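You operate a simulated robot arm through the tools that you are given. There is no shell and no other tool.

The job below is to be done with a simulated robot arm. You get a single attempt, and the scene is never put back.

TASK
Fit the driest spare cartridge so that the dryer shows READY.
Fine: switch off first and on again last; the spent one goes on the tray rack; latch it.

The check looks at the end state, three seconds after you hand in, the way a careful person would. Anything else that was tipped, shoved, dropped, spilled or broken makes it a failure.

THE ROBOT
A 6-joint arm with a three-finger gripper, fixed in place. Base frame: the origin is at the foot of the arm, x ahead of it, y to its left, z up. Lengths are in cm, angles in degrees, forces in N, time in s.
Its first joint turns from -166.0 to 166.0 degrees. Payload 4.89 kg.
The tool frame sits at the grasp point between the pads (the TCP): z along the fingers, y along the line on which they close. The tips reach 3 cm beyond it. Largest opening 16.4 cm; the body of the gripper starts 12.5 cm behind the TCP.
Orientation is that of the tool frame in the base frame, as a unit quaternion [w, x, y, z]. With the fingers straight down and closing along the base's y, the tool's x points along the base's -x, its y along +y and its z along -z.

THE INTERFACE
- The arm moves only by the tool servo_tool. Its argument "moves" is a list of rows, each a list of 3 entries, a list of its own where there are three numbers: the gripper command, from -1 (shut) to 1 (fully open), values between in proportion, then the shift along the tool's x, y, z in cm, then the turn, a rotation vector about the tool's x, y, z in degrees. In form: [[claw, [tx, ty, tz], [ax, ay, az]], ...]. A call has 1 to 20 rows; each row shifts and turns the commanded pose from where the row before left it, along the tool's axes as they then stand. A row lasts 0.2 s, in which the tool goes at most 5 cm and 8.6 degrees; a call with a longer step from one row to the next is refused whole, and so is a gripper value outside its range. Where a pose cannot be reached the arm comes as near as it can. A force on the tool above 40 N (or 10 N above the force at the start of the call, whichever is more), or a blocked arm, ends the call early, and 0.2 s more pass. Each finger travels about 10.8 cm/s and halts on what it meets, pressing with about 42 N; the grip force reading is that of the motor and also rises with nothing between the fingers. The clock runs only during rows and for 0.2 s after the last one: add rows that do not move to give the fingers time. The reply holds the time, the measured pose of the TCP, the force on the tool along the base axes, the opening and the grip force, in the units named above and with some noise, with the torque about the TCP (base axes, N m) and any sound that the robot's microphone picked up, and new pictures: "views" is both (left out), scene, wrist or none.
- Cameras (640 x 400 px; columns grow to the right, rows downward): "scene" is fixed at [38.34, 51.06, 146.98]; the picture's right is [-0.95, -0.32, 0.00], its down [-0.08, 0.24, -0.97] and it looks along [0.31, -0.92, -0.25] (base axes); focal length 335 px, centre (320, 200). "wrist" rides on the gripper at [7.6, -0.2, -15.2] in the tool frame; the picture's right is [0.02, 1.00, 0.00], its down [-0.88, 0.02, -0.47] and it looks along [-0.47, 0.01, 0.88] (tool axes); focal length 247 px, centre (320, 200). There is no depth. A picture from a camera that has moved, and an enlarged one, comes with that camera's place and axes in the base frame and with its lens. The place of the scene camera against the robot may be out by one fixed shift of up to 2.5 cm in any direction.
- slide_trunk(by): slides the trunk up (or, below 0, down) by that many cm; the arm rides with it, the base frame stays. It gives what a move gives, with no picture.
- enlarge(camera, box): a new picture of the part [left, top, right, bottom] of that camera's present view, enlarged. The clock stands still meanwhile.
- finish_job(): hands the job in; it is judged then, once.

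Places have to be worked out from the pictures, the camera data and where the tool is seen. Open the gripper and draw the arm clear of the work before you hand the job in, unless the task says otherwise.

The tools are called by a JSON object that holds its "api" and its "payload". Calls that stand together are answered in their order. servo_tool: Moves the arm, as the interface text tells. Its arguments: {"type":"object","properties":{"moves":{"type":"array"},"views":{"type":"string","enum":["both","scene","wrist","none"]}},"required":["moves"]} The other tools are called the same way: slide_trunk (by) slides the trunk up or down; enlarge (camera, box) takes an enlarged picture of a part of a camera's view; finish_job () hands the job in.

At the start:

```text
clock: 0.0
tool_pos: [44.62, -22.91, 137.44]
tool_rot: [0.0, 0.001, 1.0, 0.0]
contact_force: [0.2, 0.5, 0.6]
wrist_torque: [-0.01, 0.0, -0.01]
width: 16.43
grip_force: 0.0
trunk travel left (down, up): [-17.5, 21.5]
```

scene: 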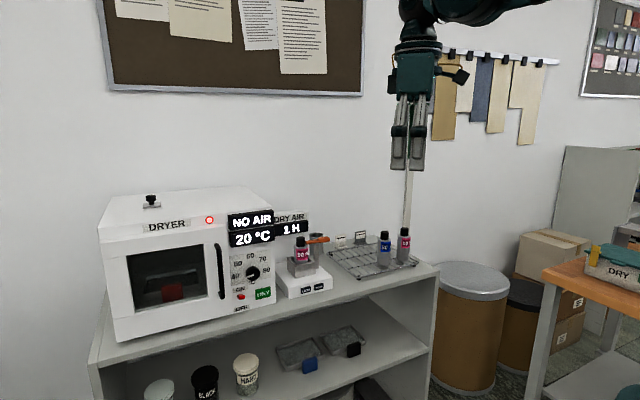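
wrist: 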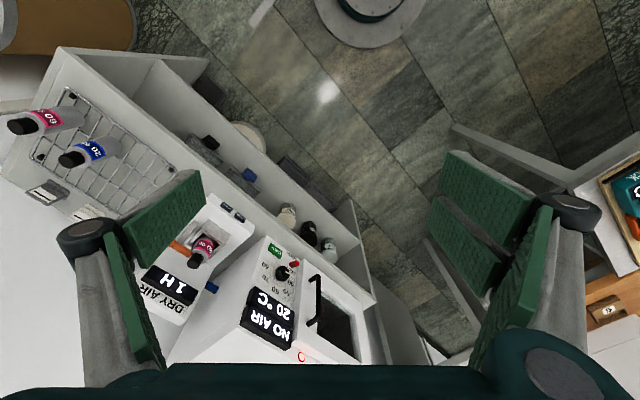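

I see a dryer with "NO AIR / 20 °C", a dry-air unit holding a cartridge, and a wire rack with two spare cartridges. I'll enlarge those regions to read labels and controls.

{"api": "enlarge", "payload": {"camera": "scene", "box": [220, 200, 440, 320]}}

{"api": "enlarge", "payload": {"camera": "wrist", "box": [0, 80, 380, 370]}}

{"api": "enlarge", "payload": {"camera": "scene", "box": [270, 225, 350, 305]}}

{"api": "enlarge", "payload": {"camera": "scene", "box": [325, 215, 425, 285]}}

{"api": "enlarge", "payload": {"camera": "scene", "box": [220, 205, 320, 325]}}

```text
2.91 times, centred on (330, 260) of scene
camera zoom: at [38.34, 51.06, 146.98], right [-0.95, -0.32, 0.0], down [-0.08, 0.24, -0.97], along [0.31, -0.92, -0.25], focal length 974 px, centre (291, 26)
```

zoom: 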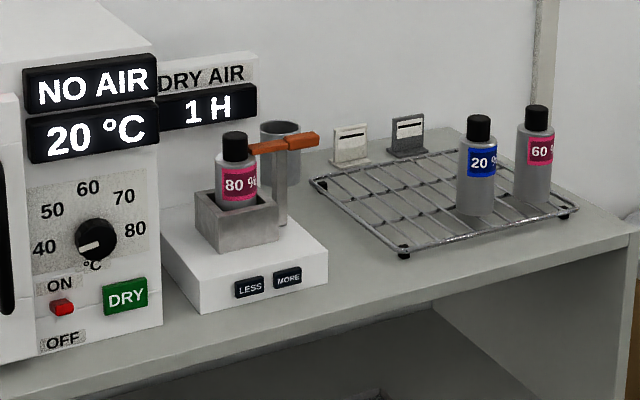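

```text
1.38 times, centred on (190, 225) of wrist
camera zoom: at [37.06, -23.02, 152.88], right [-0.02, 1.0, 0.0], down [0.88, 0.02, 0.47], along [0.47, 0.01, -0.88], focal length 341 px, centre (499, 166)
```

zoom: 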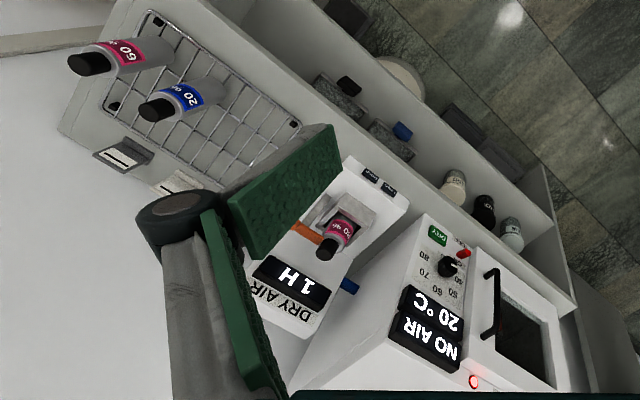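

```text
5.00 times, centred on (310, 265) of scene
camera zoom: at [38.34, 51.06, 146.98], right [-0.95, -0.32, 0.0], down [-0.08, 0.24, -0.97], along [0.31, -0.92, -0.25], focal length 1674 px, centre (370, -125)
```

zoom: 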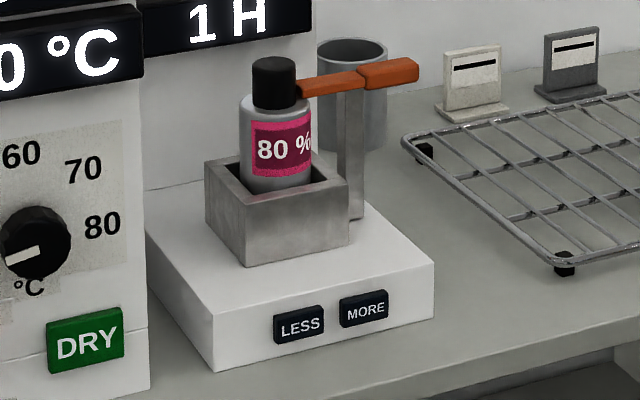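

```text
5.71 times, centred on (375, 250) of scene
camera zoom: at [38.34, 51.06, 146.98], right [-0.95, -0.32, 0.0], down [-0.08, 0.24, -0.97], along [0.31, -0.92, -0.25], focal length 1913 px, centre (6, -86)
```

zoom: 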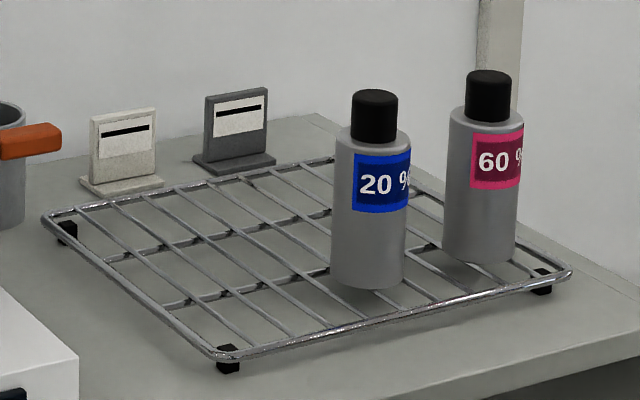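

```text
3.33 times, centred on (270, 265) of scene
camera zoom: at [38.34, 51.06, 146.98], right [-0.95, -0.32, 0.0], down [-0.08, 0.24, -0.97], along [0.31, -0.92, -0.25], focal length 1116 px, centre (487, -17)
```

zoom: 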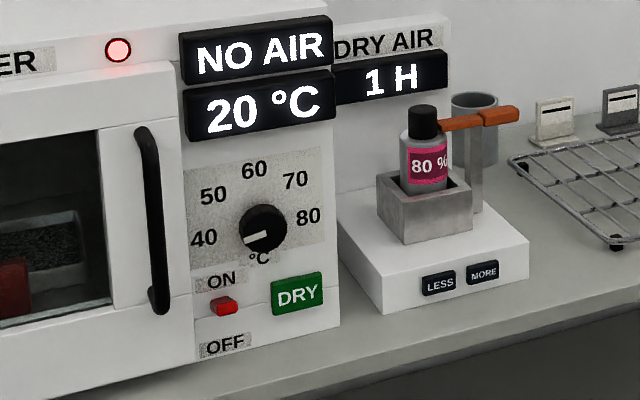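

The 20 % (blue) cartridge is the driest spare; the spent 80 % one sits in the socket with an orange latch arm near its cap. The counter seems to run diagonally (~45°), so I'll yaw the tool to face it and look more closely.

{"api": "servo_tool", "payload": {"moves": [[1, [0, 0, 0], [0, 0, 7.5]], [1, [0, 0, 0], [0, 0, 7.5]], [1, [0, 0, 0], [0, 0, 7.5]], [1, [0, 0, 0], [0, 0, 7.5]], [1, [0, 0, 0], [0, 0, 7.5]], [1, [0, 0, 0], [0, 0, 7.5]]]}}

{"api": "enlarge", "payload": {"camera": "scene", "box": [100, 0, 370, 100]}}

{"api": "enlarge", "payload": {"camera": "scene", "box": [90, 320, 440, 400]}}

```text
clock: 1.4
tool_pos: [44.56, -22.62, 137.54]
tool_rot: [0.001, 0.383, 0.924, 0.0]
contact_force: [-0.1, -0.1, -0.7]
wrist_torque: [0.05, -0.02, 0.01]
width: 16.39
grip_force: 0.1
trunk travel left (down, up): [-17.5, 21.5]
camera wrist: at [39.2, -17.55, 152.85], right [0.69, 0.72, 0.0], down [0.63, -0.61, 0.47], along [0.34, -0.33, -0.88], focal length 247 px, centre (320, 200)
```

scene: 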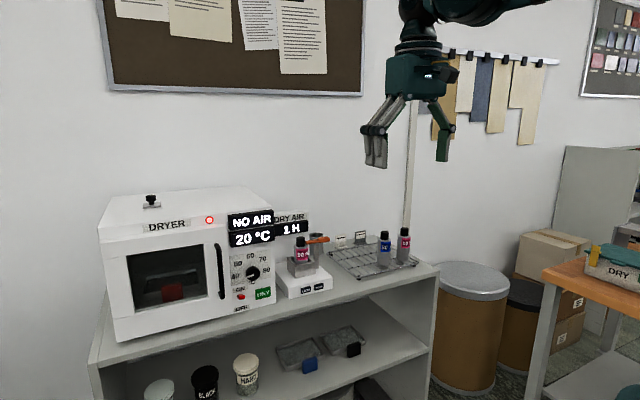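
wrist: 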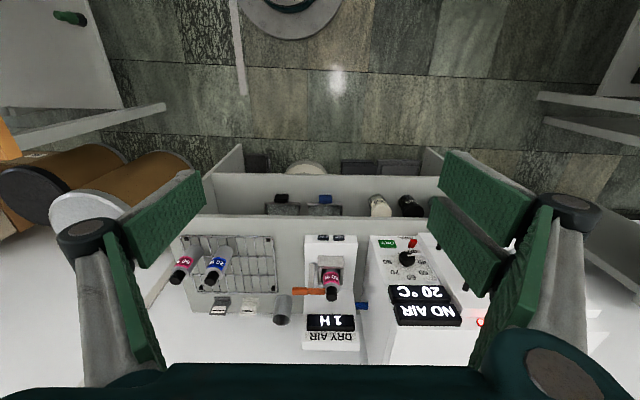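

```text
2.37 times, centred on (235, 50) of scene
camera zoom: at [38.34, 51.06, 146.98], right [-0.95, -0.32, 0.0], down [-0.08, 0.24, -0.97], along [0.31, -0.92, -0.25], focal length 794 px, centre (522, 556)
```

zoom: 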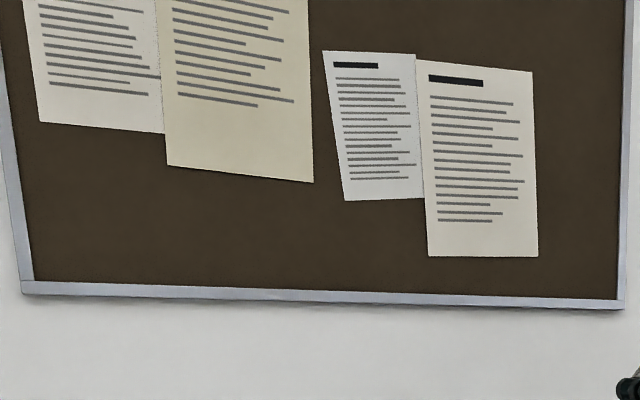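

```text
1.83 times, centred on (265, 360) of scene
camera zoom: at [38.34, 51.06, 146.98], right [-0.95, -0.32, 0.0], down [-0.08, 0.24, -0.97], along [0.31, -0.92, -0.25], focal length 612 px, centre (421, -93)
```

zoom: 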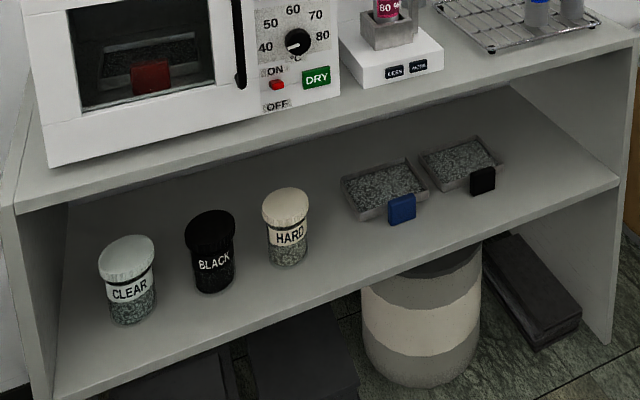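

The counter's edge is now square in the picture, so the 45° yaw is right. I'll zoom in on the rack, the dry-air unit and the switch.

{"api": "enlarge", "payload": {"camera": "wrist", "box": [260, 220, 380, 360]}}

{"api": "enlarge", "payload": {"camera": "wrist", "box": [160, 210, 320, 340]}}

{"api": "enlarge", "payload": {"camera": "wrist", "box": [350, 210, 490, 340]}}

```text
2.86 times, centred on (320, 290) of wrist
camera zoom: at [39.2, -17.55, 152.85], right [0.69, 0.72, 0.0], down [0.63, -0.61, 0.47], along [0.34, -0.33, -0.88], focal length 706 px, centre (320, -57)
```

zoom: 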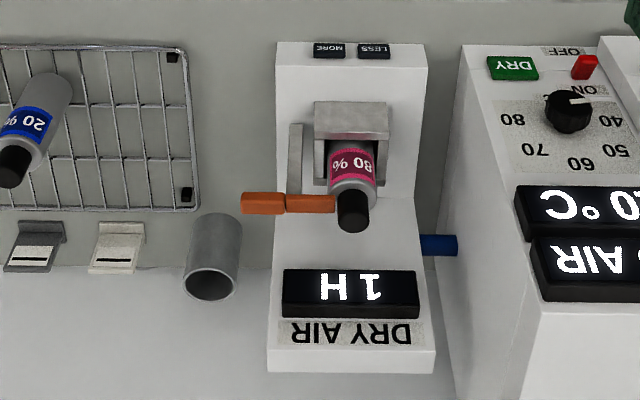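

```text
3.08 times, centred on (240, 275) of wrist
camera zoom: at [39.2, -17.55, 152.85], right [0.69, 0.72, 0.0], down [0.63, -0.61, 0.47], along [0.34, -0.33, -0.88], focal length 760 px, centre (566, -31)
```

zoom: 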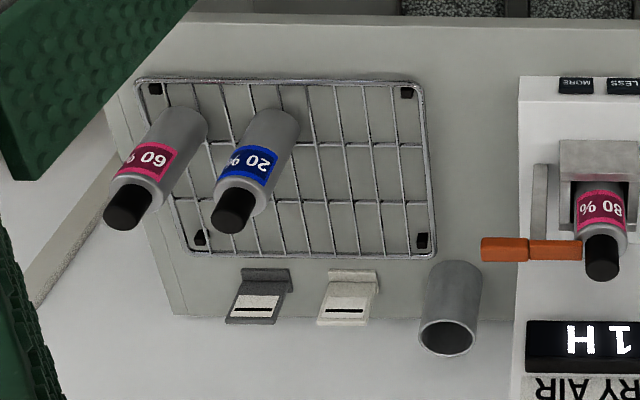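

```text
3.08 times, centred on (420, 275) of wrist
camera zoom: at [39.2, -17.55, 152.85], right [0.69, 0.72, 0.0], down [0.63, -0.61, 0.47], along [0.34, -0.33, -0.88], focal length 760 px, centre (12, -31)
```

zoom: 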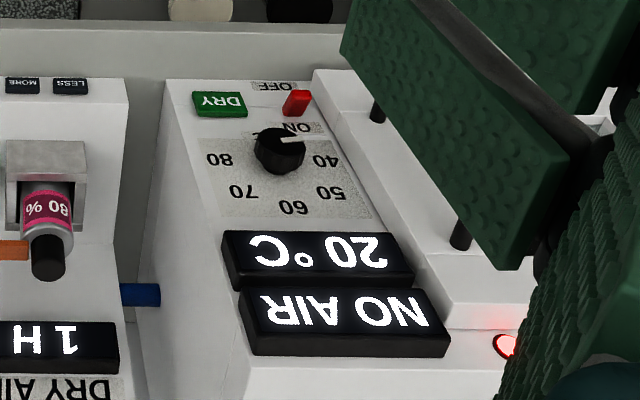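

The lever bar sits on a post to the socket's left with one end right at the cartridge's shoulder. I'll move the wrist camera nearer to triangulate everything (moving about 20 cm outward and 15 cm down, staying well above the caps).

{"api": "servo_tool", "payload": {"moves": [[1, [-3.4, 0.6, 2.5], [0, 0, 0]], [1, [-3.4, 0.6, 2.5], [0, 0, 0]], [1, [-3.4, 0.6, 2.5], [0, 0, 0]], [1, [-3.4, 0.6, 2.5], [0, 0, 0]], [1, [-3.4, 0.6, 2.5], [0, 0, 0]], [1, [-3.4, 0.6, 2.5], [0, 0, 0]], [1, [0, 0, 0], [0, 0, 0]]]}}

{"api": "enlarge", "payload": {"camera": "wrist", "box": [200, 100, 440, 400]}}

```text
clock: 3.0
tool_pos: [61.89, -34.75, 122.38]
tool_rot: [0.0, 0.382, 0.924, 0.0]
contact_force: [0.1, -0.2, -1.7]
wrist_torque: [0.08, 0.18, 0.02]
width: 16.39
grip_force: 0.1
trunk travel left (down, up): [-17.5, 21.5]
camera wrist: at [56.31, -29.51, 137.74], right [0.69, 0.72, 0.0], down [0.64, -0.61, 0.47], along [0.34, -0.33, -0.88], focal length 247 px, centre (320, 200)
```

scene: 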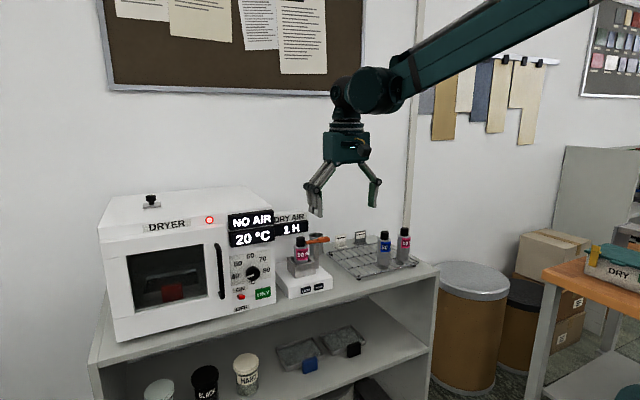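
wrist: 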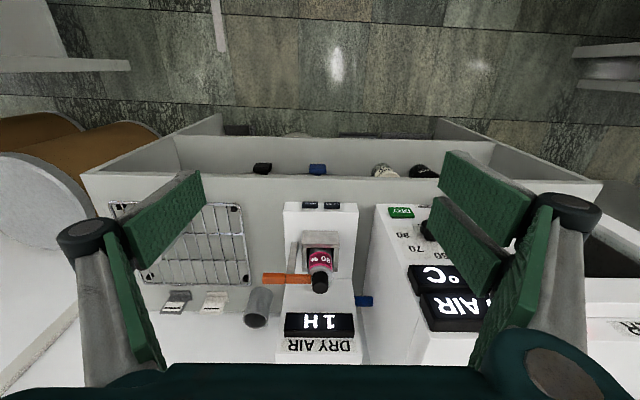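

```text
1.33 times, centred on (320, 250) of wrist
camera zoom: at [56.31, -29.51, 137.74], right [0.69, 0.72, 0.0], down [0.64, -0.61, 0.47], along [0.34, -0.33, -0.88], focal length 329 px, centre (320, 133)
```

zoom: 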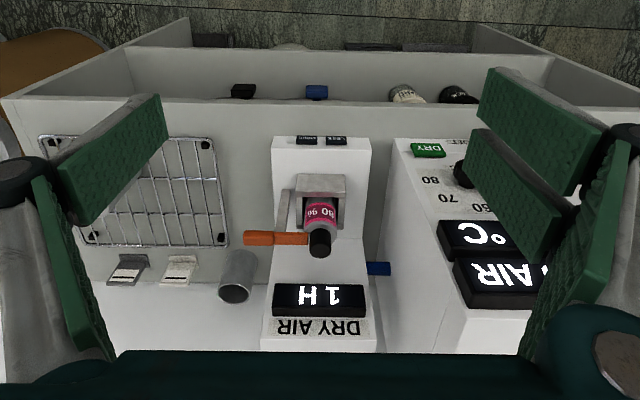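

I'll get a better baseline by moving outward and slightly toward the rack at the same height (tips stay above ~119, clear of the dryer side).

{"api": "servo_tool", "payload": {"moves": [[1, [-3.6, -1.4, 0], [0, 0, 0]], [1, [-3.6, -1.4, 0], [0, 0, 0]], [1, [-3.6, -1.4, 0], [0, 0, 0]], [1, [-3.6, -1.4, 0], [0, 0, 0]], [1, [0, 0, 0], [0, 0, 0]]]}}

{"api": "enlarge", "payload": {"camera": "wrist", "box": [240, 60, 440, 380]}}

{"api": "enlarge", "payload": {"camera": "scene", "box": [200, 100, 440, 310]}}

```text
clock: 4.2
tool_pos: [68.05, -48.81, 122.61]
tool_rot: [-0.001, 0.382, 0.924, 0.0]
contact_force: [1.4, -0.8, -0.4]
wrist_torque: [0.08, 0.09, -0.03]
width: 16.39
grip_force: 0.1
trunk travel left (down, up): [-17.5, 21.5]
camera wrist: at [62.56, -43.53, 137.86], right [0.69, 0.72, 0.0], down [0.64, -0.61, 0.47], along [0.34, -0.33, -0.88], focal length 247 px, centre (320, 200)
```

scene: 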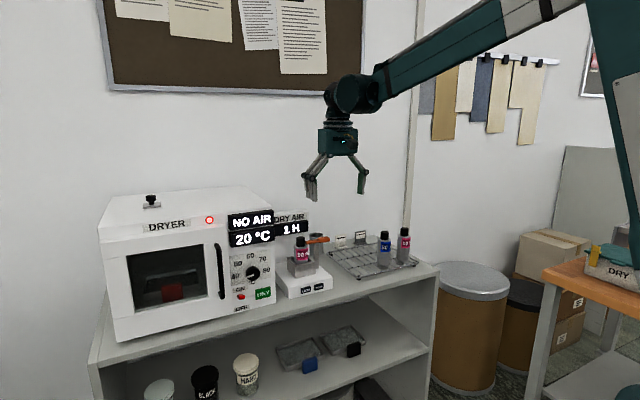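
wrist: 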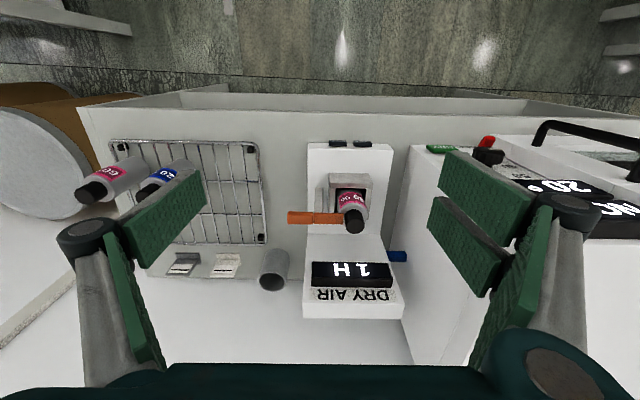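

```text
1.25 times, centred on (340, 220) of wrist
camera zoom: at [62.56, -43.53, 137.86], right [0.69, 0.72, 0.0], down [0.64, -0.61, 0.47], along [0.34, -0.33, -0.88], focal length 309 px, centre (295, 175)
```

zoom: 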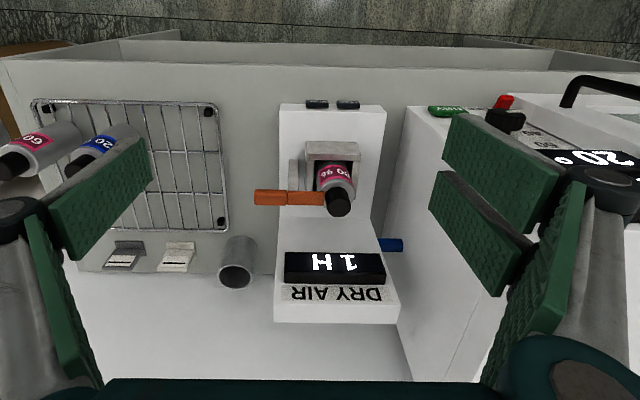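

```text
1.90 times, centred on (320, 205) of scene
camera zoom: at [38.34, 51.06, 146.98], right [-0.95, -0.32, 0.0], down [-0.08, 0.24, -0.97], along [0.31, -0.92, -0.25], focal length 638 px, centre (320, 190)
```

zoom: 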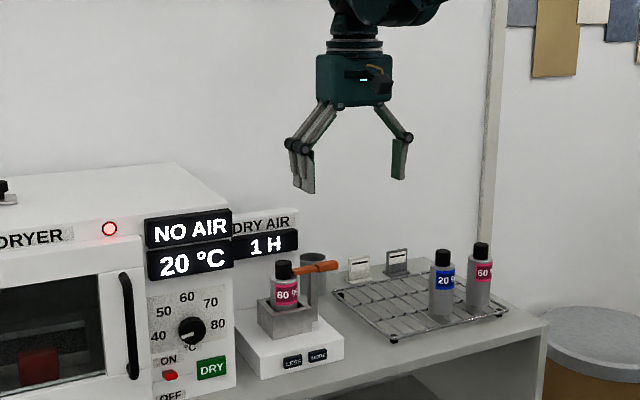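

Cap top of the spent cartridge triangulates to about 98 cm out from the base along the counter normal (z≈102), so I'll probably need a tilted tool. More zoom for accurate measurement of the unit, rack and switch from here.

{"api": "enlarge", "payload": {"camera": "wrist", "box": [280, 130, 410, 240]}}

{"api": "enlarge", "payload": {"camera": "wrist", "box": [70, 130, 270, 290]}}

{"api": "enlarge", "payload": {"camera": "wrist", "box": [290, 200, 420, 330]}}

{"api": "enlarge", "payload": {"camera": "wrist", "box": [400, 110, 560, 210]}}

```text
3.64 times, centred on (345, 185) of wrist
camera zoom: at [62.56, -43.53, 137.86], right [0.69, 0.72, 0.0], down [0.64, -0.61, 0.47], along [0.34, -0.33, -0.88], focal length 898 px, centre (229, 254)
```

zoom: 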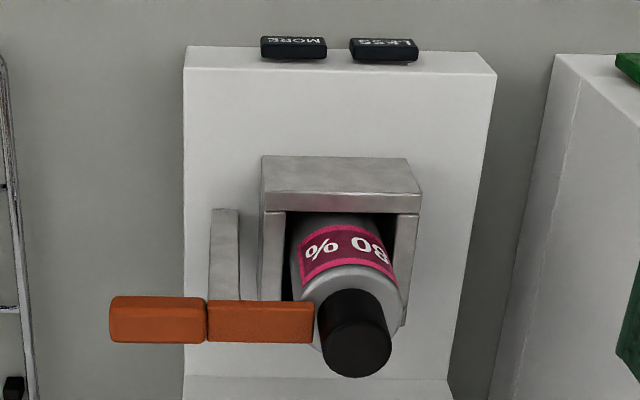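

```text
2.50 times, centred on (170, 210) of wrist
camera zoom: at [62.56, -43.53, 137.86], right [0.69, 0.72, 0.0], down [0.64, -0.61, 0.47], along [0.34, -0.33, -0.88], focal length 617 px, centre (695, 175)
```

zoom: 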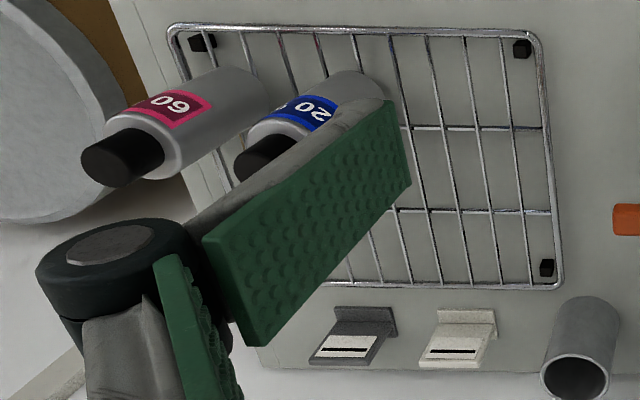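

```text
3.08 times, centred on (355, 265) of wrist
camera zoom: at [62.56, -43.53, 137.86], right [0.69, 0.72, 0.0], down [0.64, -0.61, 0.47], along [0.34, -0.33, -0.88], focal length 760 px, centre (212, 0)
```

zoom: 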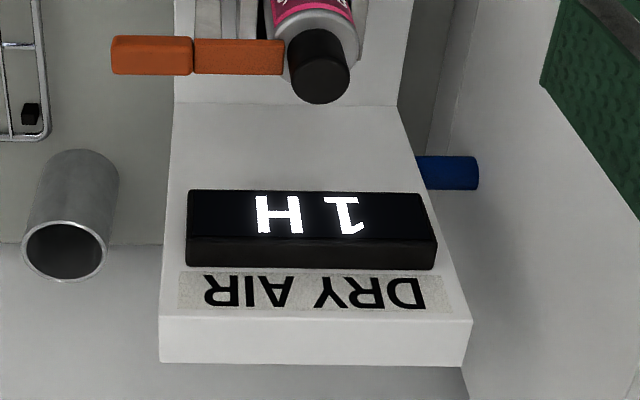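

```text
4.00 times, centred on (480, 160) of wrist
camera zoom: at [62.56, -43.53, 137.86], right [0.69, 0.72, 0.0], down [0.64, -0.61, 0.47], along [0.34, -0.33, -0.88], focal length 988 px, centre (-320, 360)
```

zoom: 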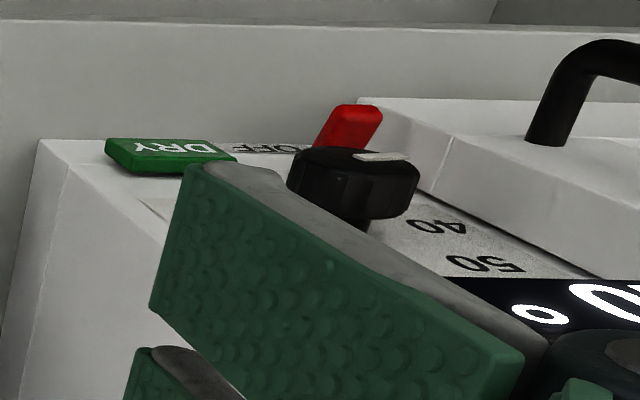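

Estimated positions in counter coordinates (u outward, v along the counter, z up): spent cartridge axis (97.4, 19.7, top ≈104), lever handle ≈(97.7, 10.6, 101.7), 20 % spare ≈(91,‑13), switch ≈(86, 44, 93). I'll back off, close the fingers, and tilt the tool toward the dryer to look at the switch first.

{"api": "servo_tool", "payload": {"moves": [[-1, [4, 2, 0], [0, 0, 0]], [-1, [4, 3, 0], [0, 0, 0]], [-1, [3, 4, 0], [0, 0, 0]], [-1, [3, 4, 0], [0, 0, 0]], [-1, [3, 4, 0], [0, -7.5, 0]], [-1, [0, 4, 0], [0, -7.5, 0]], [-1, [0, 4, 0], [0, -7.5, 0]], [-1, [0, 4, 0], [0, -7.5, 0]], [-1, [0, 1.5, 0], [0, -7.5, 0]], [-1, [0, 0, 0], [0, -7.5, 0]], [-1, [0, 0, 0], [0, -7.5, 0]], [-1, [0, 0, 0], [0, -7.5, 0]], [-1, [0, 0, 0], [0, 0, 0]]]}}

{"api": "enlarge", "payload": {"camera": "wrist", "box": [220, 120, 420, 320]}}

```text
clock: 7.0
tool_pos: [77.33, -15.24, 122.59]
tool_rot: [0.463, 0.331, 0.8, -0.191]
contact_force: [0.3, -0.1, -0.4]
wrist_torque: [0.0, 0.01, 0.06]
width: 0.0
grip_force: 42.2
trunk travel left (down, up): [-17.5, 21.5]
camera wrist: at [65.23, -3.37, 123.59], right [0.7, 0.71, -0.02], down [0.03, -0.01, 1.0], along [0.71, -0.7, -0.03], focal length 247 px, centre (320, 200)
```

scene: 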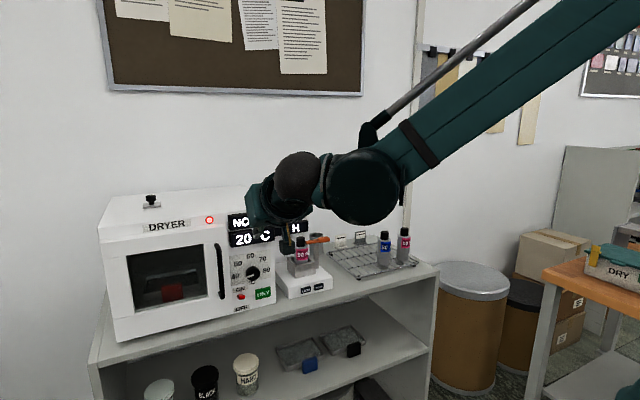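
wrist: 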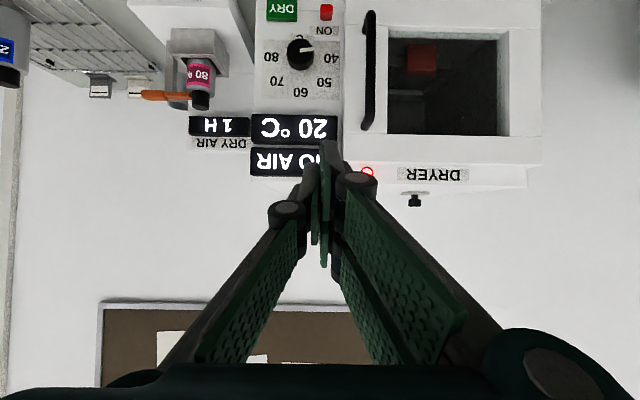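

```text
2.00 times, centred on (320, 220) of wrist
camera zoom: at [65.23, -3.37, 123.59], right [0.7, 0.71, -0.02], down [0.03, -0.01, 1.0], along [0.71, -0.7, -0.03], focal length 494 px, centre (320, 160)
```

zoom: 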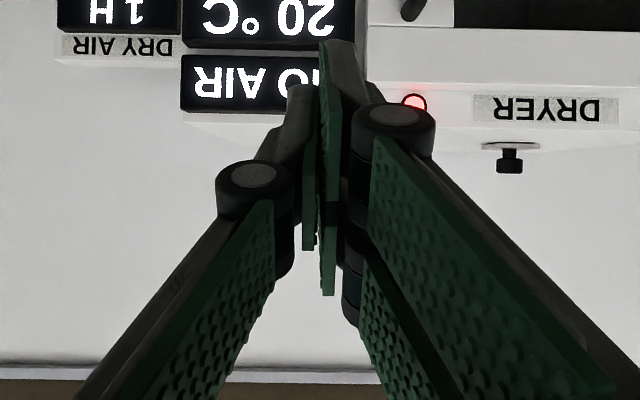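

Now I have a squared-up frontal (upside-down) view: switch ≈(v 44.7, z 92.4), knob ≈(40.6, 99.5). I'll lower the tool ~18 cm, staying back from the dryer, to see the switch close up.

{"api": "servo_tool", "payload": {"moves": [[-1, [3.9, 0, 2.25], [0, 0, 0]], [-1, [3.9, 0, 2.25], [0, 0, 0]], [-1, [3.9, 0, 2.25], [0, 0, 0]], [-1, [3.9, 0, 2.25], [0, 0, 0]], [-1, [0, 0, 0], [0, 0, 0]]], "views": "wrist"}}

{"api": "enlarge", "payload": {"camera": "wrist", "box": [240, 80, 400, 240]}}

{"api": "enlarge", "payload": {"camera": "wrist", "box": [80, 80, 260, 240]}}

```text
clock: 8.2
tool_pos: [77.42, -15.09, 104.52]
tool_rot: [0.462, 0.331, 0.8, -0.191]
contact_force: [0.6, 0.1, 0.1]
wrist_torque: [-0.02, 0.03, -0.07]
width: 0.02
grip_force: 42.1
trunk travel left (down, up): [-17.5, 21.5]
camera wrist: at [65.29, -3.15, 105.59], right [0.7, 0.71, -0.02], down [0.04, -0.01, 1.0], along [0.71, -0.7, -0.03], focal length 247 px, centre (320, 200)
```

wrist: 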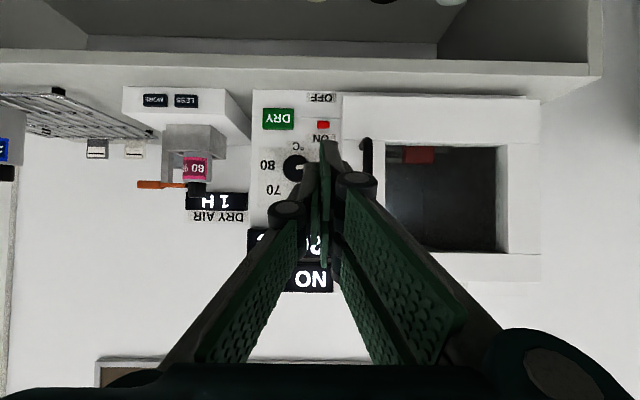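

```text
2.50 times, centred on (320, 160) of wrist
camera zoom: at [65.29, -3.15, 105.59], right [0.7, 0.71, -0.02], down [0.04, -0.01, 1.0], along [0.71, -0.7, -0.03], focal length 617 px, centre (320, 300)
```

zoom: 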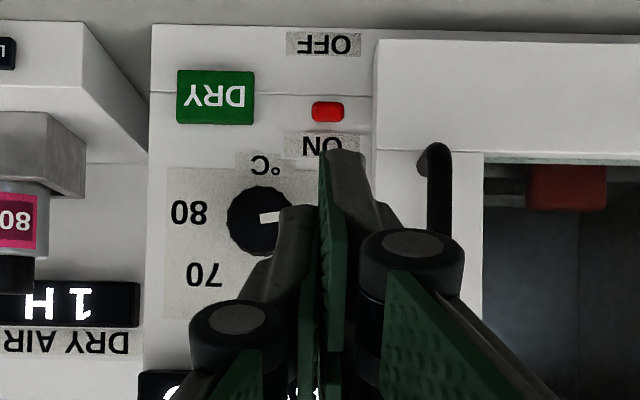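

```text
2.50 times, centred on (170, 160) of wrist
camera zoom: at [65.29, -3.15, 105.59], right [0.7, 0.71, -0.02], down [0.04, -0.01, 1.0], along [0.71, -0.7, -0.03], focal length 617 px, centre (695, 300)
```

zoom: 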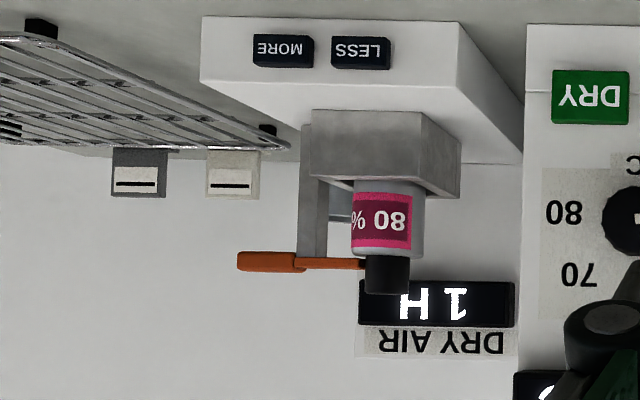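

The toggle is tilted up (ON), tip at about (u 85.3, v 44.5, z 92.5), pivot z≈90.9, panel at u≈88.7; counter top z≈86. I'll level the tool to horizontal, bring it to z≈96 just above the toggle, and stop at u≈79 for a check.

{"api": "servo_tool", "payload": {"moves": [[-1, [0, 0.1, 0], [0, -7.5, 0]], [-1, [0, 0.1, 0], [0, -7.5, 0]], [-1, [0, 0.1, 0], [0, -7.5, 0]], [-1, [0, 0.1, 0], [0, -7.5, 0]], [-1, [4.3, 0, 3], [0, 0, 0]], [-1, [4.3, 0, 3], [0, 0, 0]], [-1, [0, 0, 4], [0, 0, 0]], [-1, [0, 0, 3.5], [0, 0, 0]], [-1, [0, 0, 0], [0, 0, 0]]]}}

{"api": "enlarge", "payload": {"camera": "scene", "box": [200, 200, 320, 320]}}

{"api": "enlarge", "payload": {"camera": "wrist", "box": [240, 80, 400, 280]}}

```text
refused: row 5 steps farther than a row can; nothing moved
```

```text
3.33 times, centred on (260, 260) of scene
camera zoom: at [38.34, 51.06, 146.98], right [-0.95, -0.32, 0.0], down [-0.08, 0.24, -0.97], along [0.31, -0.92, -0.25], focal length 1116 px, centre (520, 0)
```

zoom: 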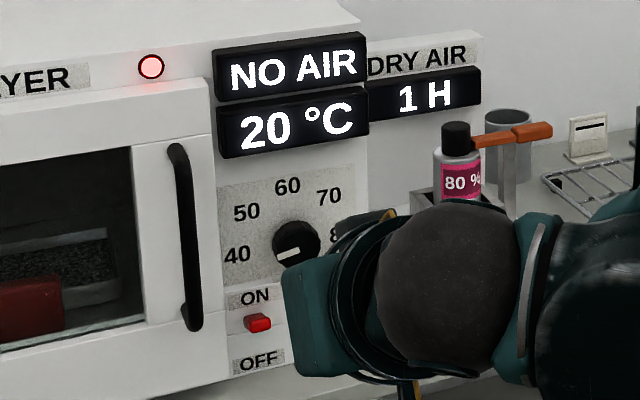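

```text
2.00 times, centred on (320, 180) of wrist
camera zoom: at [65.29, -3.15, 105.59], right [0.7, 0.71, -0.02], down [0.04, -0.01, 1.0], along [0.71, -0.7, -0.03], focal length 494 px, centre (320, 240)
```

zoom: 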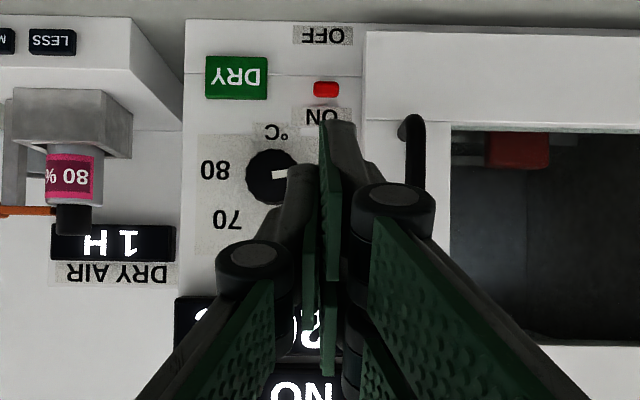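

The row was a bit over the 5 cm limit; repeating with shorter steps.

{"api": "servo_tool", "payload": {"moves": [[-1, [0, 0.1, 0], [0, -7.5, 0]], [-1, [0, 0.1, 0], [0, -7.5, 0]], [-1, [0, 0.1, 0], [0, -7.5, 0]], [-1, [0, 0.1, 0], [0, -7.5, 0]], [-1, [2.9, 0, 3], [0, 0, 0]], [-1, [2.9, 0, 3], [0, 0, 0]], [-1, [2.9, 0, 3], [0, 0, 0]], [-1, [0, 0, 3], [0, 0, 0]], [-1, [0, 0, 0], [0, 0, 0]]]}}

{"api": "enlarge", "payload": {"camera": "scene", "box": [200, 200, 320, 320]}}

{"api": "enlarge", "payload": {"camera": "wrist", "box": [240, 100, 400, 260]}}

```text
clock: 10.2
tool_pos: [90.49, -23.1, 101.52]
tool_rot: [0.654, 0.269, 0.654, -0.27]
contact_force: [0.2, 0.4, -0.3]
wrist_torque: [-0.01, 0.0, -0.04]
width: 0.0
grip_force: 42.9
out of reach, approached as far as the arm can: row 3, 4, 5, 6, 7
trunk travel left (down, up): [-17.5, 21.5]
camera wrist: at [79.67, -12.43, 93.97], right [0.71, 0.71, -0.02], down [-0.32, 0.35, 0.88], along [0.63, -0.62, 0.47], focal length 247 px, centre (320, 200)
```

scene: 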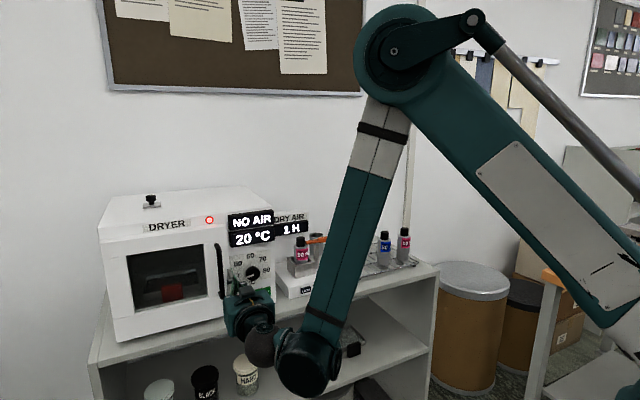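
wrist: 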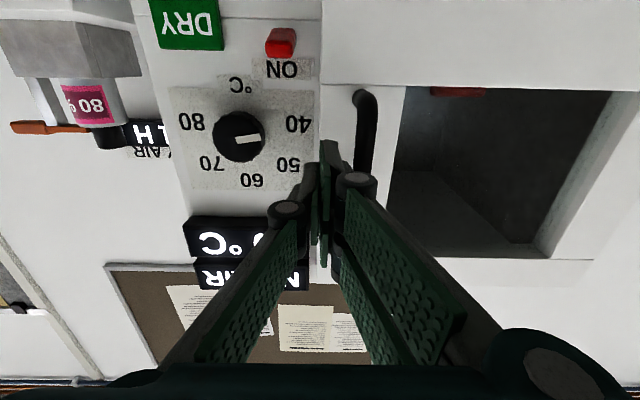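

```text
3.33 times, centred on (260, 260) of scene
camera zoom: at [38.34, 51.06, 146.98], right [-0.95, -0.32, 0.0], down [-0.08, 0.24, -0.97], along [0.31, -0.92, -0.25], focal length 1116 px, centre (520, 0)
```

zoom: 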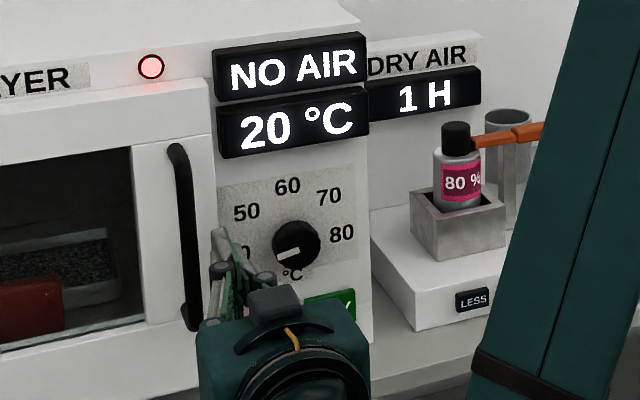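

```text
2.50 times, centred on (320, 180) of wrist
camera zoom: at [79.67, -12.43, 93.97], right [0.71, 0.71, -0.02], down [-0.32, 0.35, 0.88], along [0.63, -0.62, 0.47], focal length 617 px, centre (320, 250)
```

zoom: 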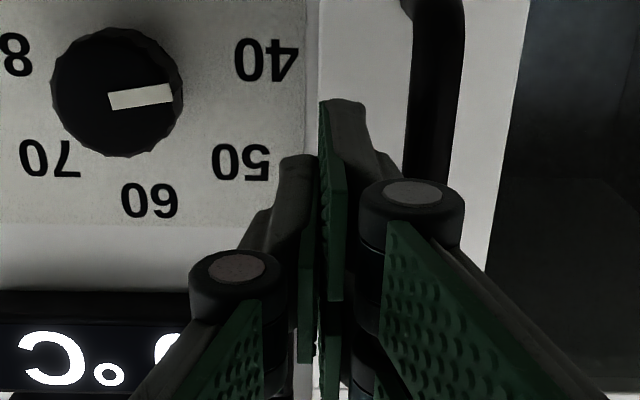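

The arm had trouble with a fully horizontal tool (out-of-reach rows), and the TCP is at about (u 80.3, v 47.7, z 101.5). I'll issue a short no-motion row to see whether it settles to the commanded pose.

{"api": "servo_tool", "payload": {"moves": [[-1, [0, 0, 0], [0, 0, 0]]], "views": "none"}}

```text
clock: 10.6
tool_pos: [90.58, -23.02, 101.53]
tool_rot: [0.654, 0.271, 0.653, -0.27]
contact_force: [0.0, -0.1, -0.3]
wrist_torque: [-0.04, -0.01, 0.0]
width: 0.02
grip_force: 42.2
trunk travel left (down, up): [-17.5, 21.5]
```

The command follows the actual pose, so I just continue from here. I'll back off slightly, shift left to v≈44.5 and go down toward z≈96 in small steps to test reachability.

{"api": "servo_tool", "payload": {"moves": [[-1, [0, 0, -3], [0, 0, 0]], [-1, [0, -1.6, 0], [0, 0, 0]], [-1, [0, -1.6, 0], [0, 0, 0]], [-1, [2, 0, 0], [0, 0, 0]], [-1, [2, 0, 0], [0, 0, 0]], [-1, [1.5, 0, 0], [0, 0, 0]], [-1, [0, 0, 0], [0, 0, 0]]]}}

{"api": "enlarge", "payload": {"camera": "wrist", "box": [240, 40, 400, 240]}}

```text
clock: 12.2
tool_pos: [90.0, -23.48, 99.74]
tool_rot: [0.652, 0.271, 0.654, -0.27]
contact_force: [0.6, 0.0, -0.6]
wrist_torque: [0.01, -0.02, -0.01]
width: 0.02
grip_force: 41.8
out of reach, approached as far as the arm can: row 2, 3, 4, 5, 6
trunk travel left (down, up): [-17.5, 21.5]
camera wrist: at [79.1, -12.79, 92.22], right [0.71, 0.71, -0.02], down [-0.32, 0.35, 0.88], along [0.63, -0.62, 0.47], focal length 247 px, centre (320, 200)
```

scene: 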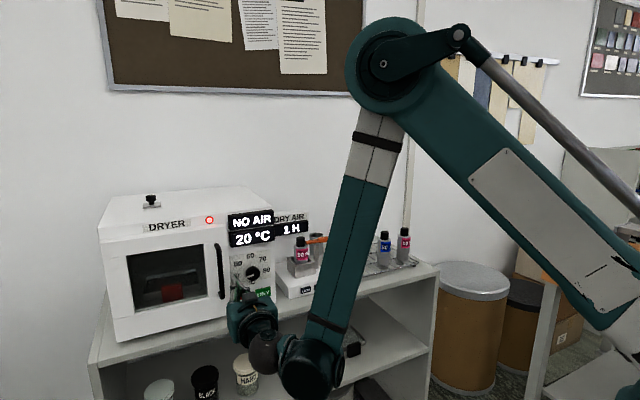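
wrist: 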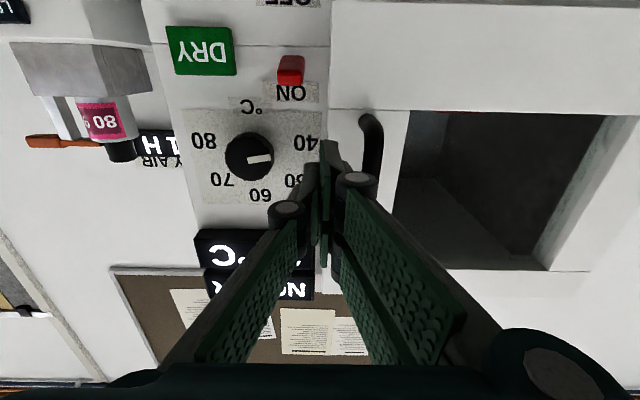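

```text
2.00 times, centred on (320, 140) of wrist
camera zoom: at [79.1, -12.79, 92.22], right [0.71, 0.71, -0.02], down [-0.32, 0.35, 0.88], along [0.63, -0.62, 0.47], focal length 494 px, centre (320, 320)
```

zoom: 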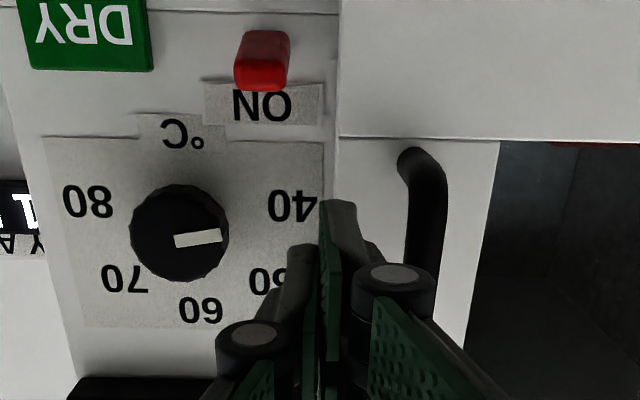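

The wrist pitch is hitting a joint limit when fully horizontal. I'll back away and go to ~65° tilt, which was reachable earlier.

{"api": "servo_tool", "payload": {"moves": [[-1, [0, 0, -4], [0, 0, 0]], [-1, [0, 0, -4], [0, 0, 0]], [-1, [0, 0, 0], [0, 8.3, 0]], [-1, [0, 0, 0], [0, 8.3, 0]], [-1, [0, 0, 0], [0, 8.4, 0]], [-1, [0, 0, 0], [0, 0, 0]]], "views": "none"}}

```text
clock: 13.6
tool_pos: [86.98, -17.67, 102.64]
tool_rot: [0.495, 0.323, 0.78, -0.205]
contact_force: [-0.5, -0.1, -0.2]
wrist_torque: [-0.01, 0.0, 0.03]
width: 0.01
grip_force: 41.9
out of reach, approached as far as the arm can: row 1, 2
trunk travel left (down, up): [-17.5, 21.5]
```

Tool is at (74.0, 49.0, 102.6), tilt ≈65°. I'll retreat up/back and re-center to v≈44.5, then lower the trunk, which should flatten the forearm and free the wrist pitch.

{"api": "servo_tool", "payload": {"moves": [[-1, [-1.3, -1.5, -3.55], [0, 0, 0]], [-1, [-1.3, -1.5, -3.55], [0, 0, 0]], [-1, [-1.3, -1.5, -3.55], [0, 0, 0]], [-1, [0, 0, 0], [0, 0, 0]]], "views": "none"}}

{"api": "slide_trunk", "payload": {"by": -12}}

{"api": "servo_tool", "payload": {"moves": [[-1, [0, 0, 0], [0, 0, 0]]]}}

```text
clock: 14.6
tool_pos: [77.96, -15.07, 110.65]
tool_rot: [0.497, 0.322, 0.779, -0.205]
contact_force: [-1.3, -0.5, 0.0]
wrist_torque: [0.08, -0.03, 0.1]
width: 0.01
grip_force: 41.8
trunk travel left (down, up): [-17.5, 21.5]
```

```text
clock: 16.1
tool_pos: [78.1, -15.09, 98.59]
tool_rot: [0.497, 0.322, 0.779, -0.205]
contact_force: [0.7, 0.1, -1.1]
wrist_torque: [0.03, 0.01, 0.02]
width: 0.0
grip_force: 42.4
trunk travel left (down, up): [-5.5, 33.5]
```

```text
clock: 16.5
tool_pos: [77.97, -15.19, 98.6]
tool_rot: [0.497, 0.322, 0.779, -0.205]
contact_force: [0.0, 0.3, -0.1]
wrist_torque: [-0.02, 0.01, 0.0]
width: 0.01
grip_force: 42.0
trunk travel left (down, up): [-5.5, 33.5]
camera wrist: at [65.9, -3.22, 98.18], right [0.7, 0.71, -0.02], down [-0.03, 0.05, 1.0], along [0.71, -0.7, 0.06], focal length 247 px, centre (320, 200)
```

scene: 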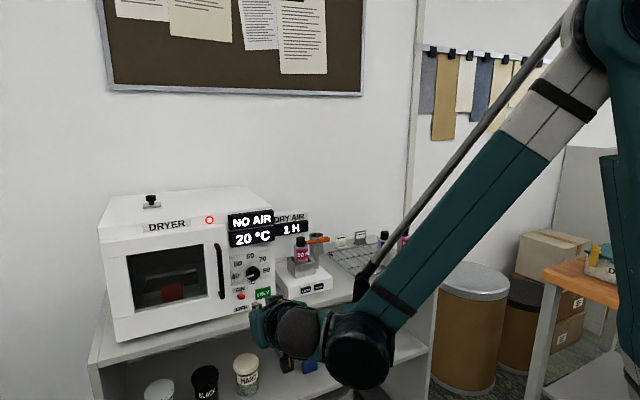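
wrist: 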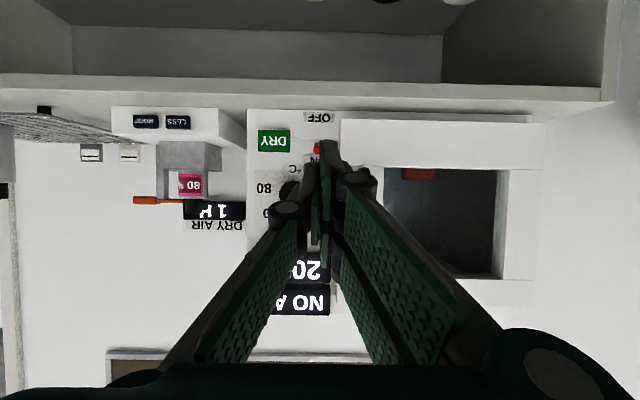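

Lower trunk works. I'll tilt to ~80° and advance to u≈78 with the finger underside above the toggle, then check.

{"api": "servo_tool", "payload": {"moves": [[-1, [0, 0, 0], [0, -7.5, 0]], [-1, [0, 0, 0], [0, -7.5, 0]], [-1, [0, 0.05, 4], [0, 0, 0]], [-1, [0, 0.05, 4], [0, 0, 0]], [-1, [0, 0, 4], [0, 0, 0]], [-1, [0, 0, 0], [0, 0, 0]]]}}

{"api": "enlarge", "payload": {"camera": "wrist", "box": [240, 60, 400, 240]}}

{"api": "enlarge", "payload": {"camera": "scene", "box": [200, 220, 300, 320]}}

```text
clock: 17.9
tool_pos: [86.3, -23.32, 96.4]
tool_rot: [0.594, 0.294, 0.707, -0.247]
contact_force: [-0.3, 0.6, 0.3]
wrist_torque: [0.03, 0.03, -0.01]
width: 0.0
grip_force: 42.0
trunk travel left (down, up): [-5.5, 33.5]
camera wrist: at [74.59, -11.92, 91.61], right [0.7, 0.71, -0.02], down [-0.21, 0.24, 0.95], along [0.68, -0.66, 0.31], focal length 247 px, centre (320, 200)
```

scene: 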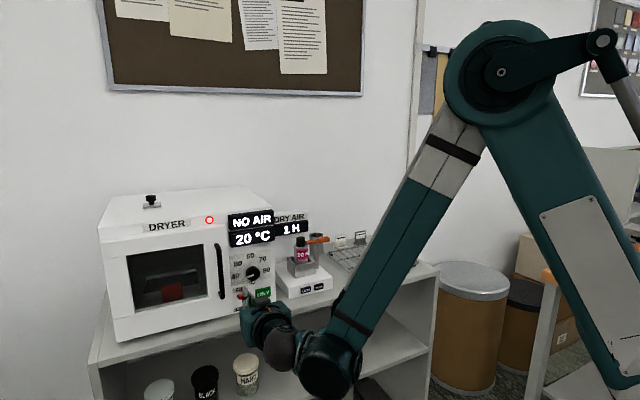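
wrist: 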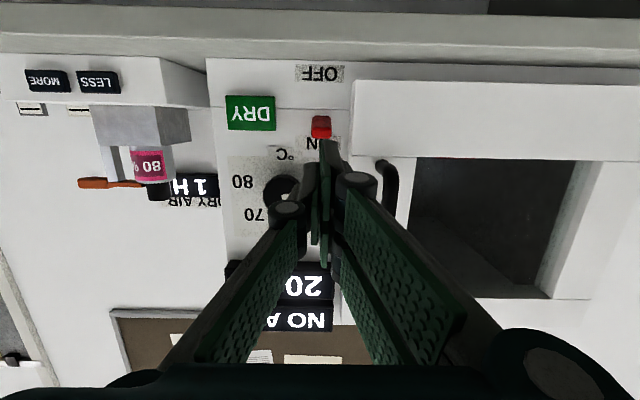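

```text
2.22 times, centred on (320, 150) of wrist
camera zoom: at [74.59, -11.92, 91.61], right [0.7, 0.71, -0.02], down [-0.21, 0.24, 0.95], along [0.68, -0.66, 0.31], focal length 549 px, centre (320, 311)
```

zoom: 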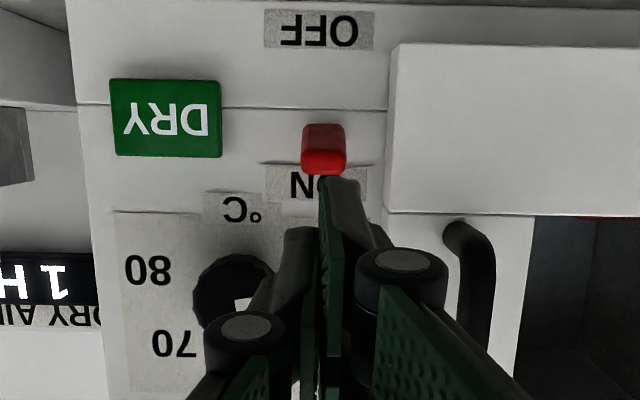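

```text
4.00 times, centred on (250, 270) of scene
camera zoom: at [38.34, 51.06, 146.98], right [-0.95, -0.32, 0.0], down [-0.08, 0.24, -0.97], along [0.31, -0.92, -0.25], focal length 1339 px, centre (600, -80)
```

zoom: 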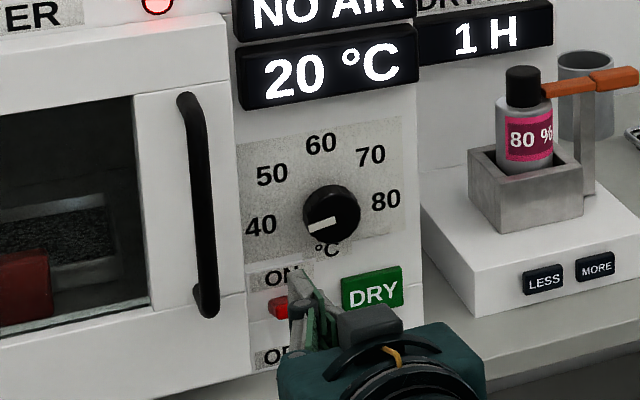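

Toggle lies straight ahead; its tip top is at z≈93.4. I'll advance so the fingertips overhang it (tips at u≈87, underside ≈94.4), without touching yet.

{"api": "servo_tool", "payload": {"moves": [[-1, [-0.32, 0, 2.2], [0, 0, 0]], [-1, [-0.32, 0, 2.2], [0, 0, 0]], [-1, [-0.32, 0, 2.0], [0, 0, 0]], [-1, [0, 0, 0], [0, 0, 0]]]}}

{"api": "enlarge", "payload": {"camera": "wrist", "box": [240, 60, 400, 240]}}

{"api": "enlarge", "payload": {"camera": "scene", "box": [210, 240, 290, 320]}}

```text
clock: 18.7
tool_pos: [90.46, -27.5, 96.51]
tool_rot: [0.594, 0.293, 0.707, -0.246]
contact_force: [-18.0, 17.5, 9.6]
wrist_torque: [0.52, 0.36, 0.05]
width: 0.02
grip_force: 42.1
trunk travel left (down, up): [-5.5, 33.5]
stopped in row 4: the force on the tool passed its limit at 52 N (the readings are from after the stop); the commanded pose is now the measured one
camera wrist: at [78.84, -16.12, 91.71], right [0.7, 0.71, -0.02], down [-0.21, 0.23, 0.95], along [0.68, -0.66, 0.31], focal length 247 px, centre (320, 200)
```

scene: 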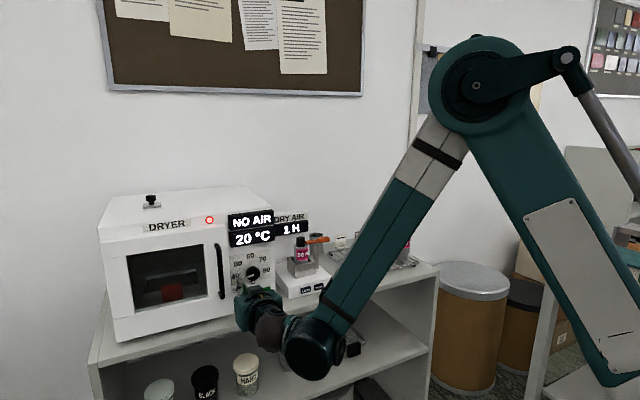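
wrist: 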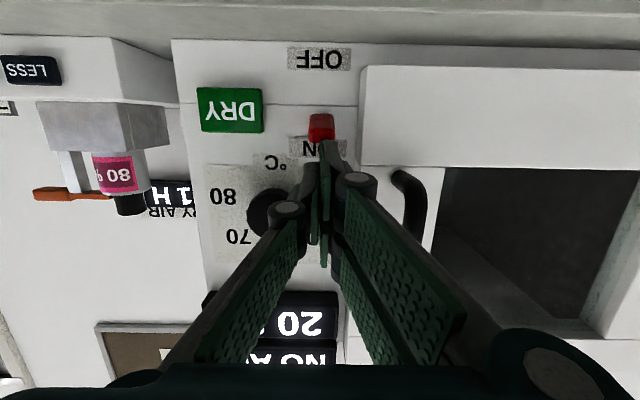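

```text
2.22 times, centred on (320, 150) of wrist
camera zoom: at [78.84, -16.12, 91.71], right [0.7, 0.71, -0.02], down [-0.21, 0.23, 0.95], along [0.68, -0.66, 0.31], focal length 549 px, centre (320, 311)
```

zoom: 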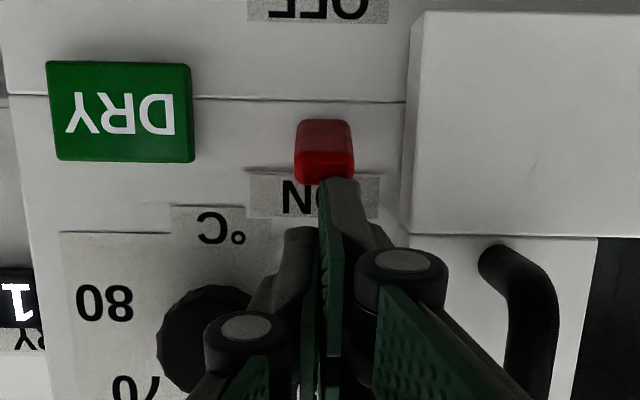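

```text
5.00 times, centred on (250, 280) of scene
camera zoom: at [38.34, 51.06, 146.98], right [-0.95, -0.32, 0.0], down [-0.08, 0.24, -0.97], along [0.31, -0.92, -0.25], focal length 1674 px, centre (670, -200)
```

zoom: 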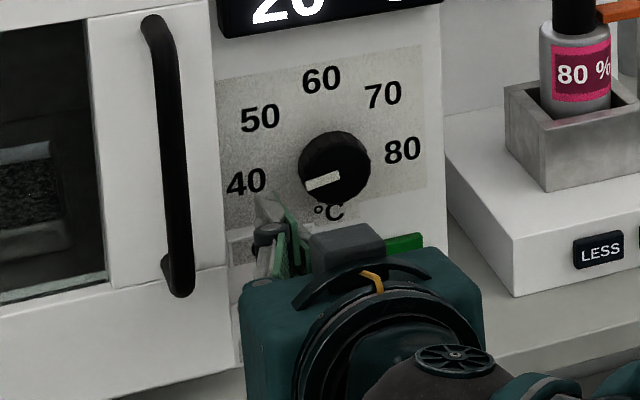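

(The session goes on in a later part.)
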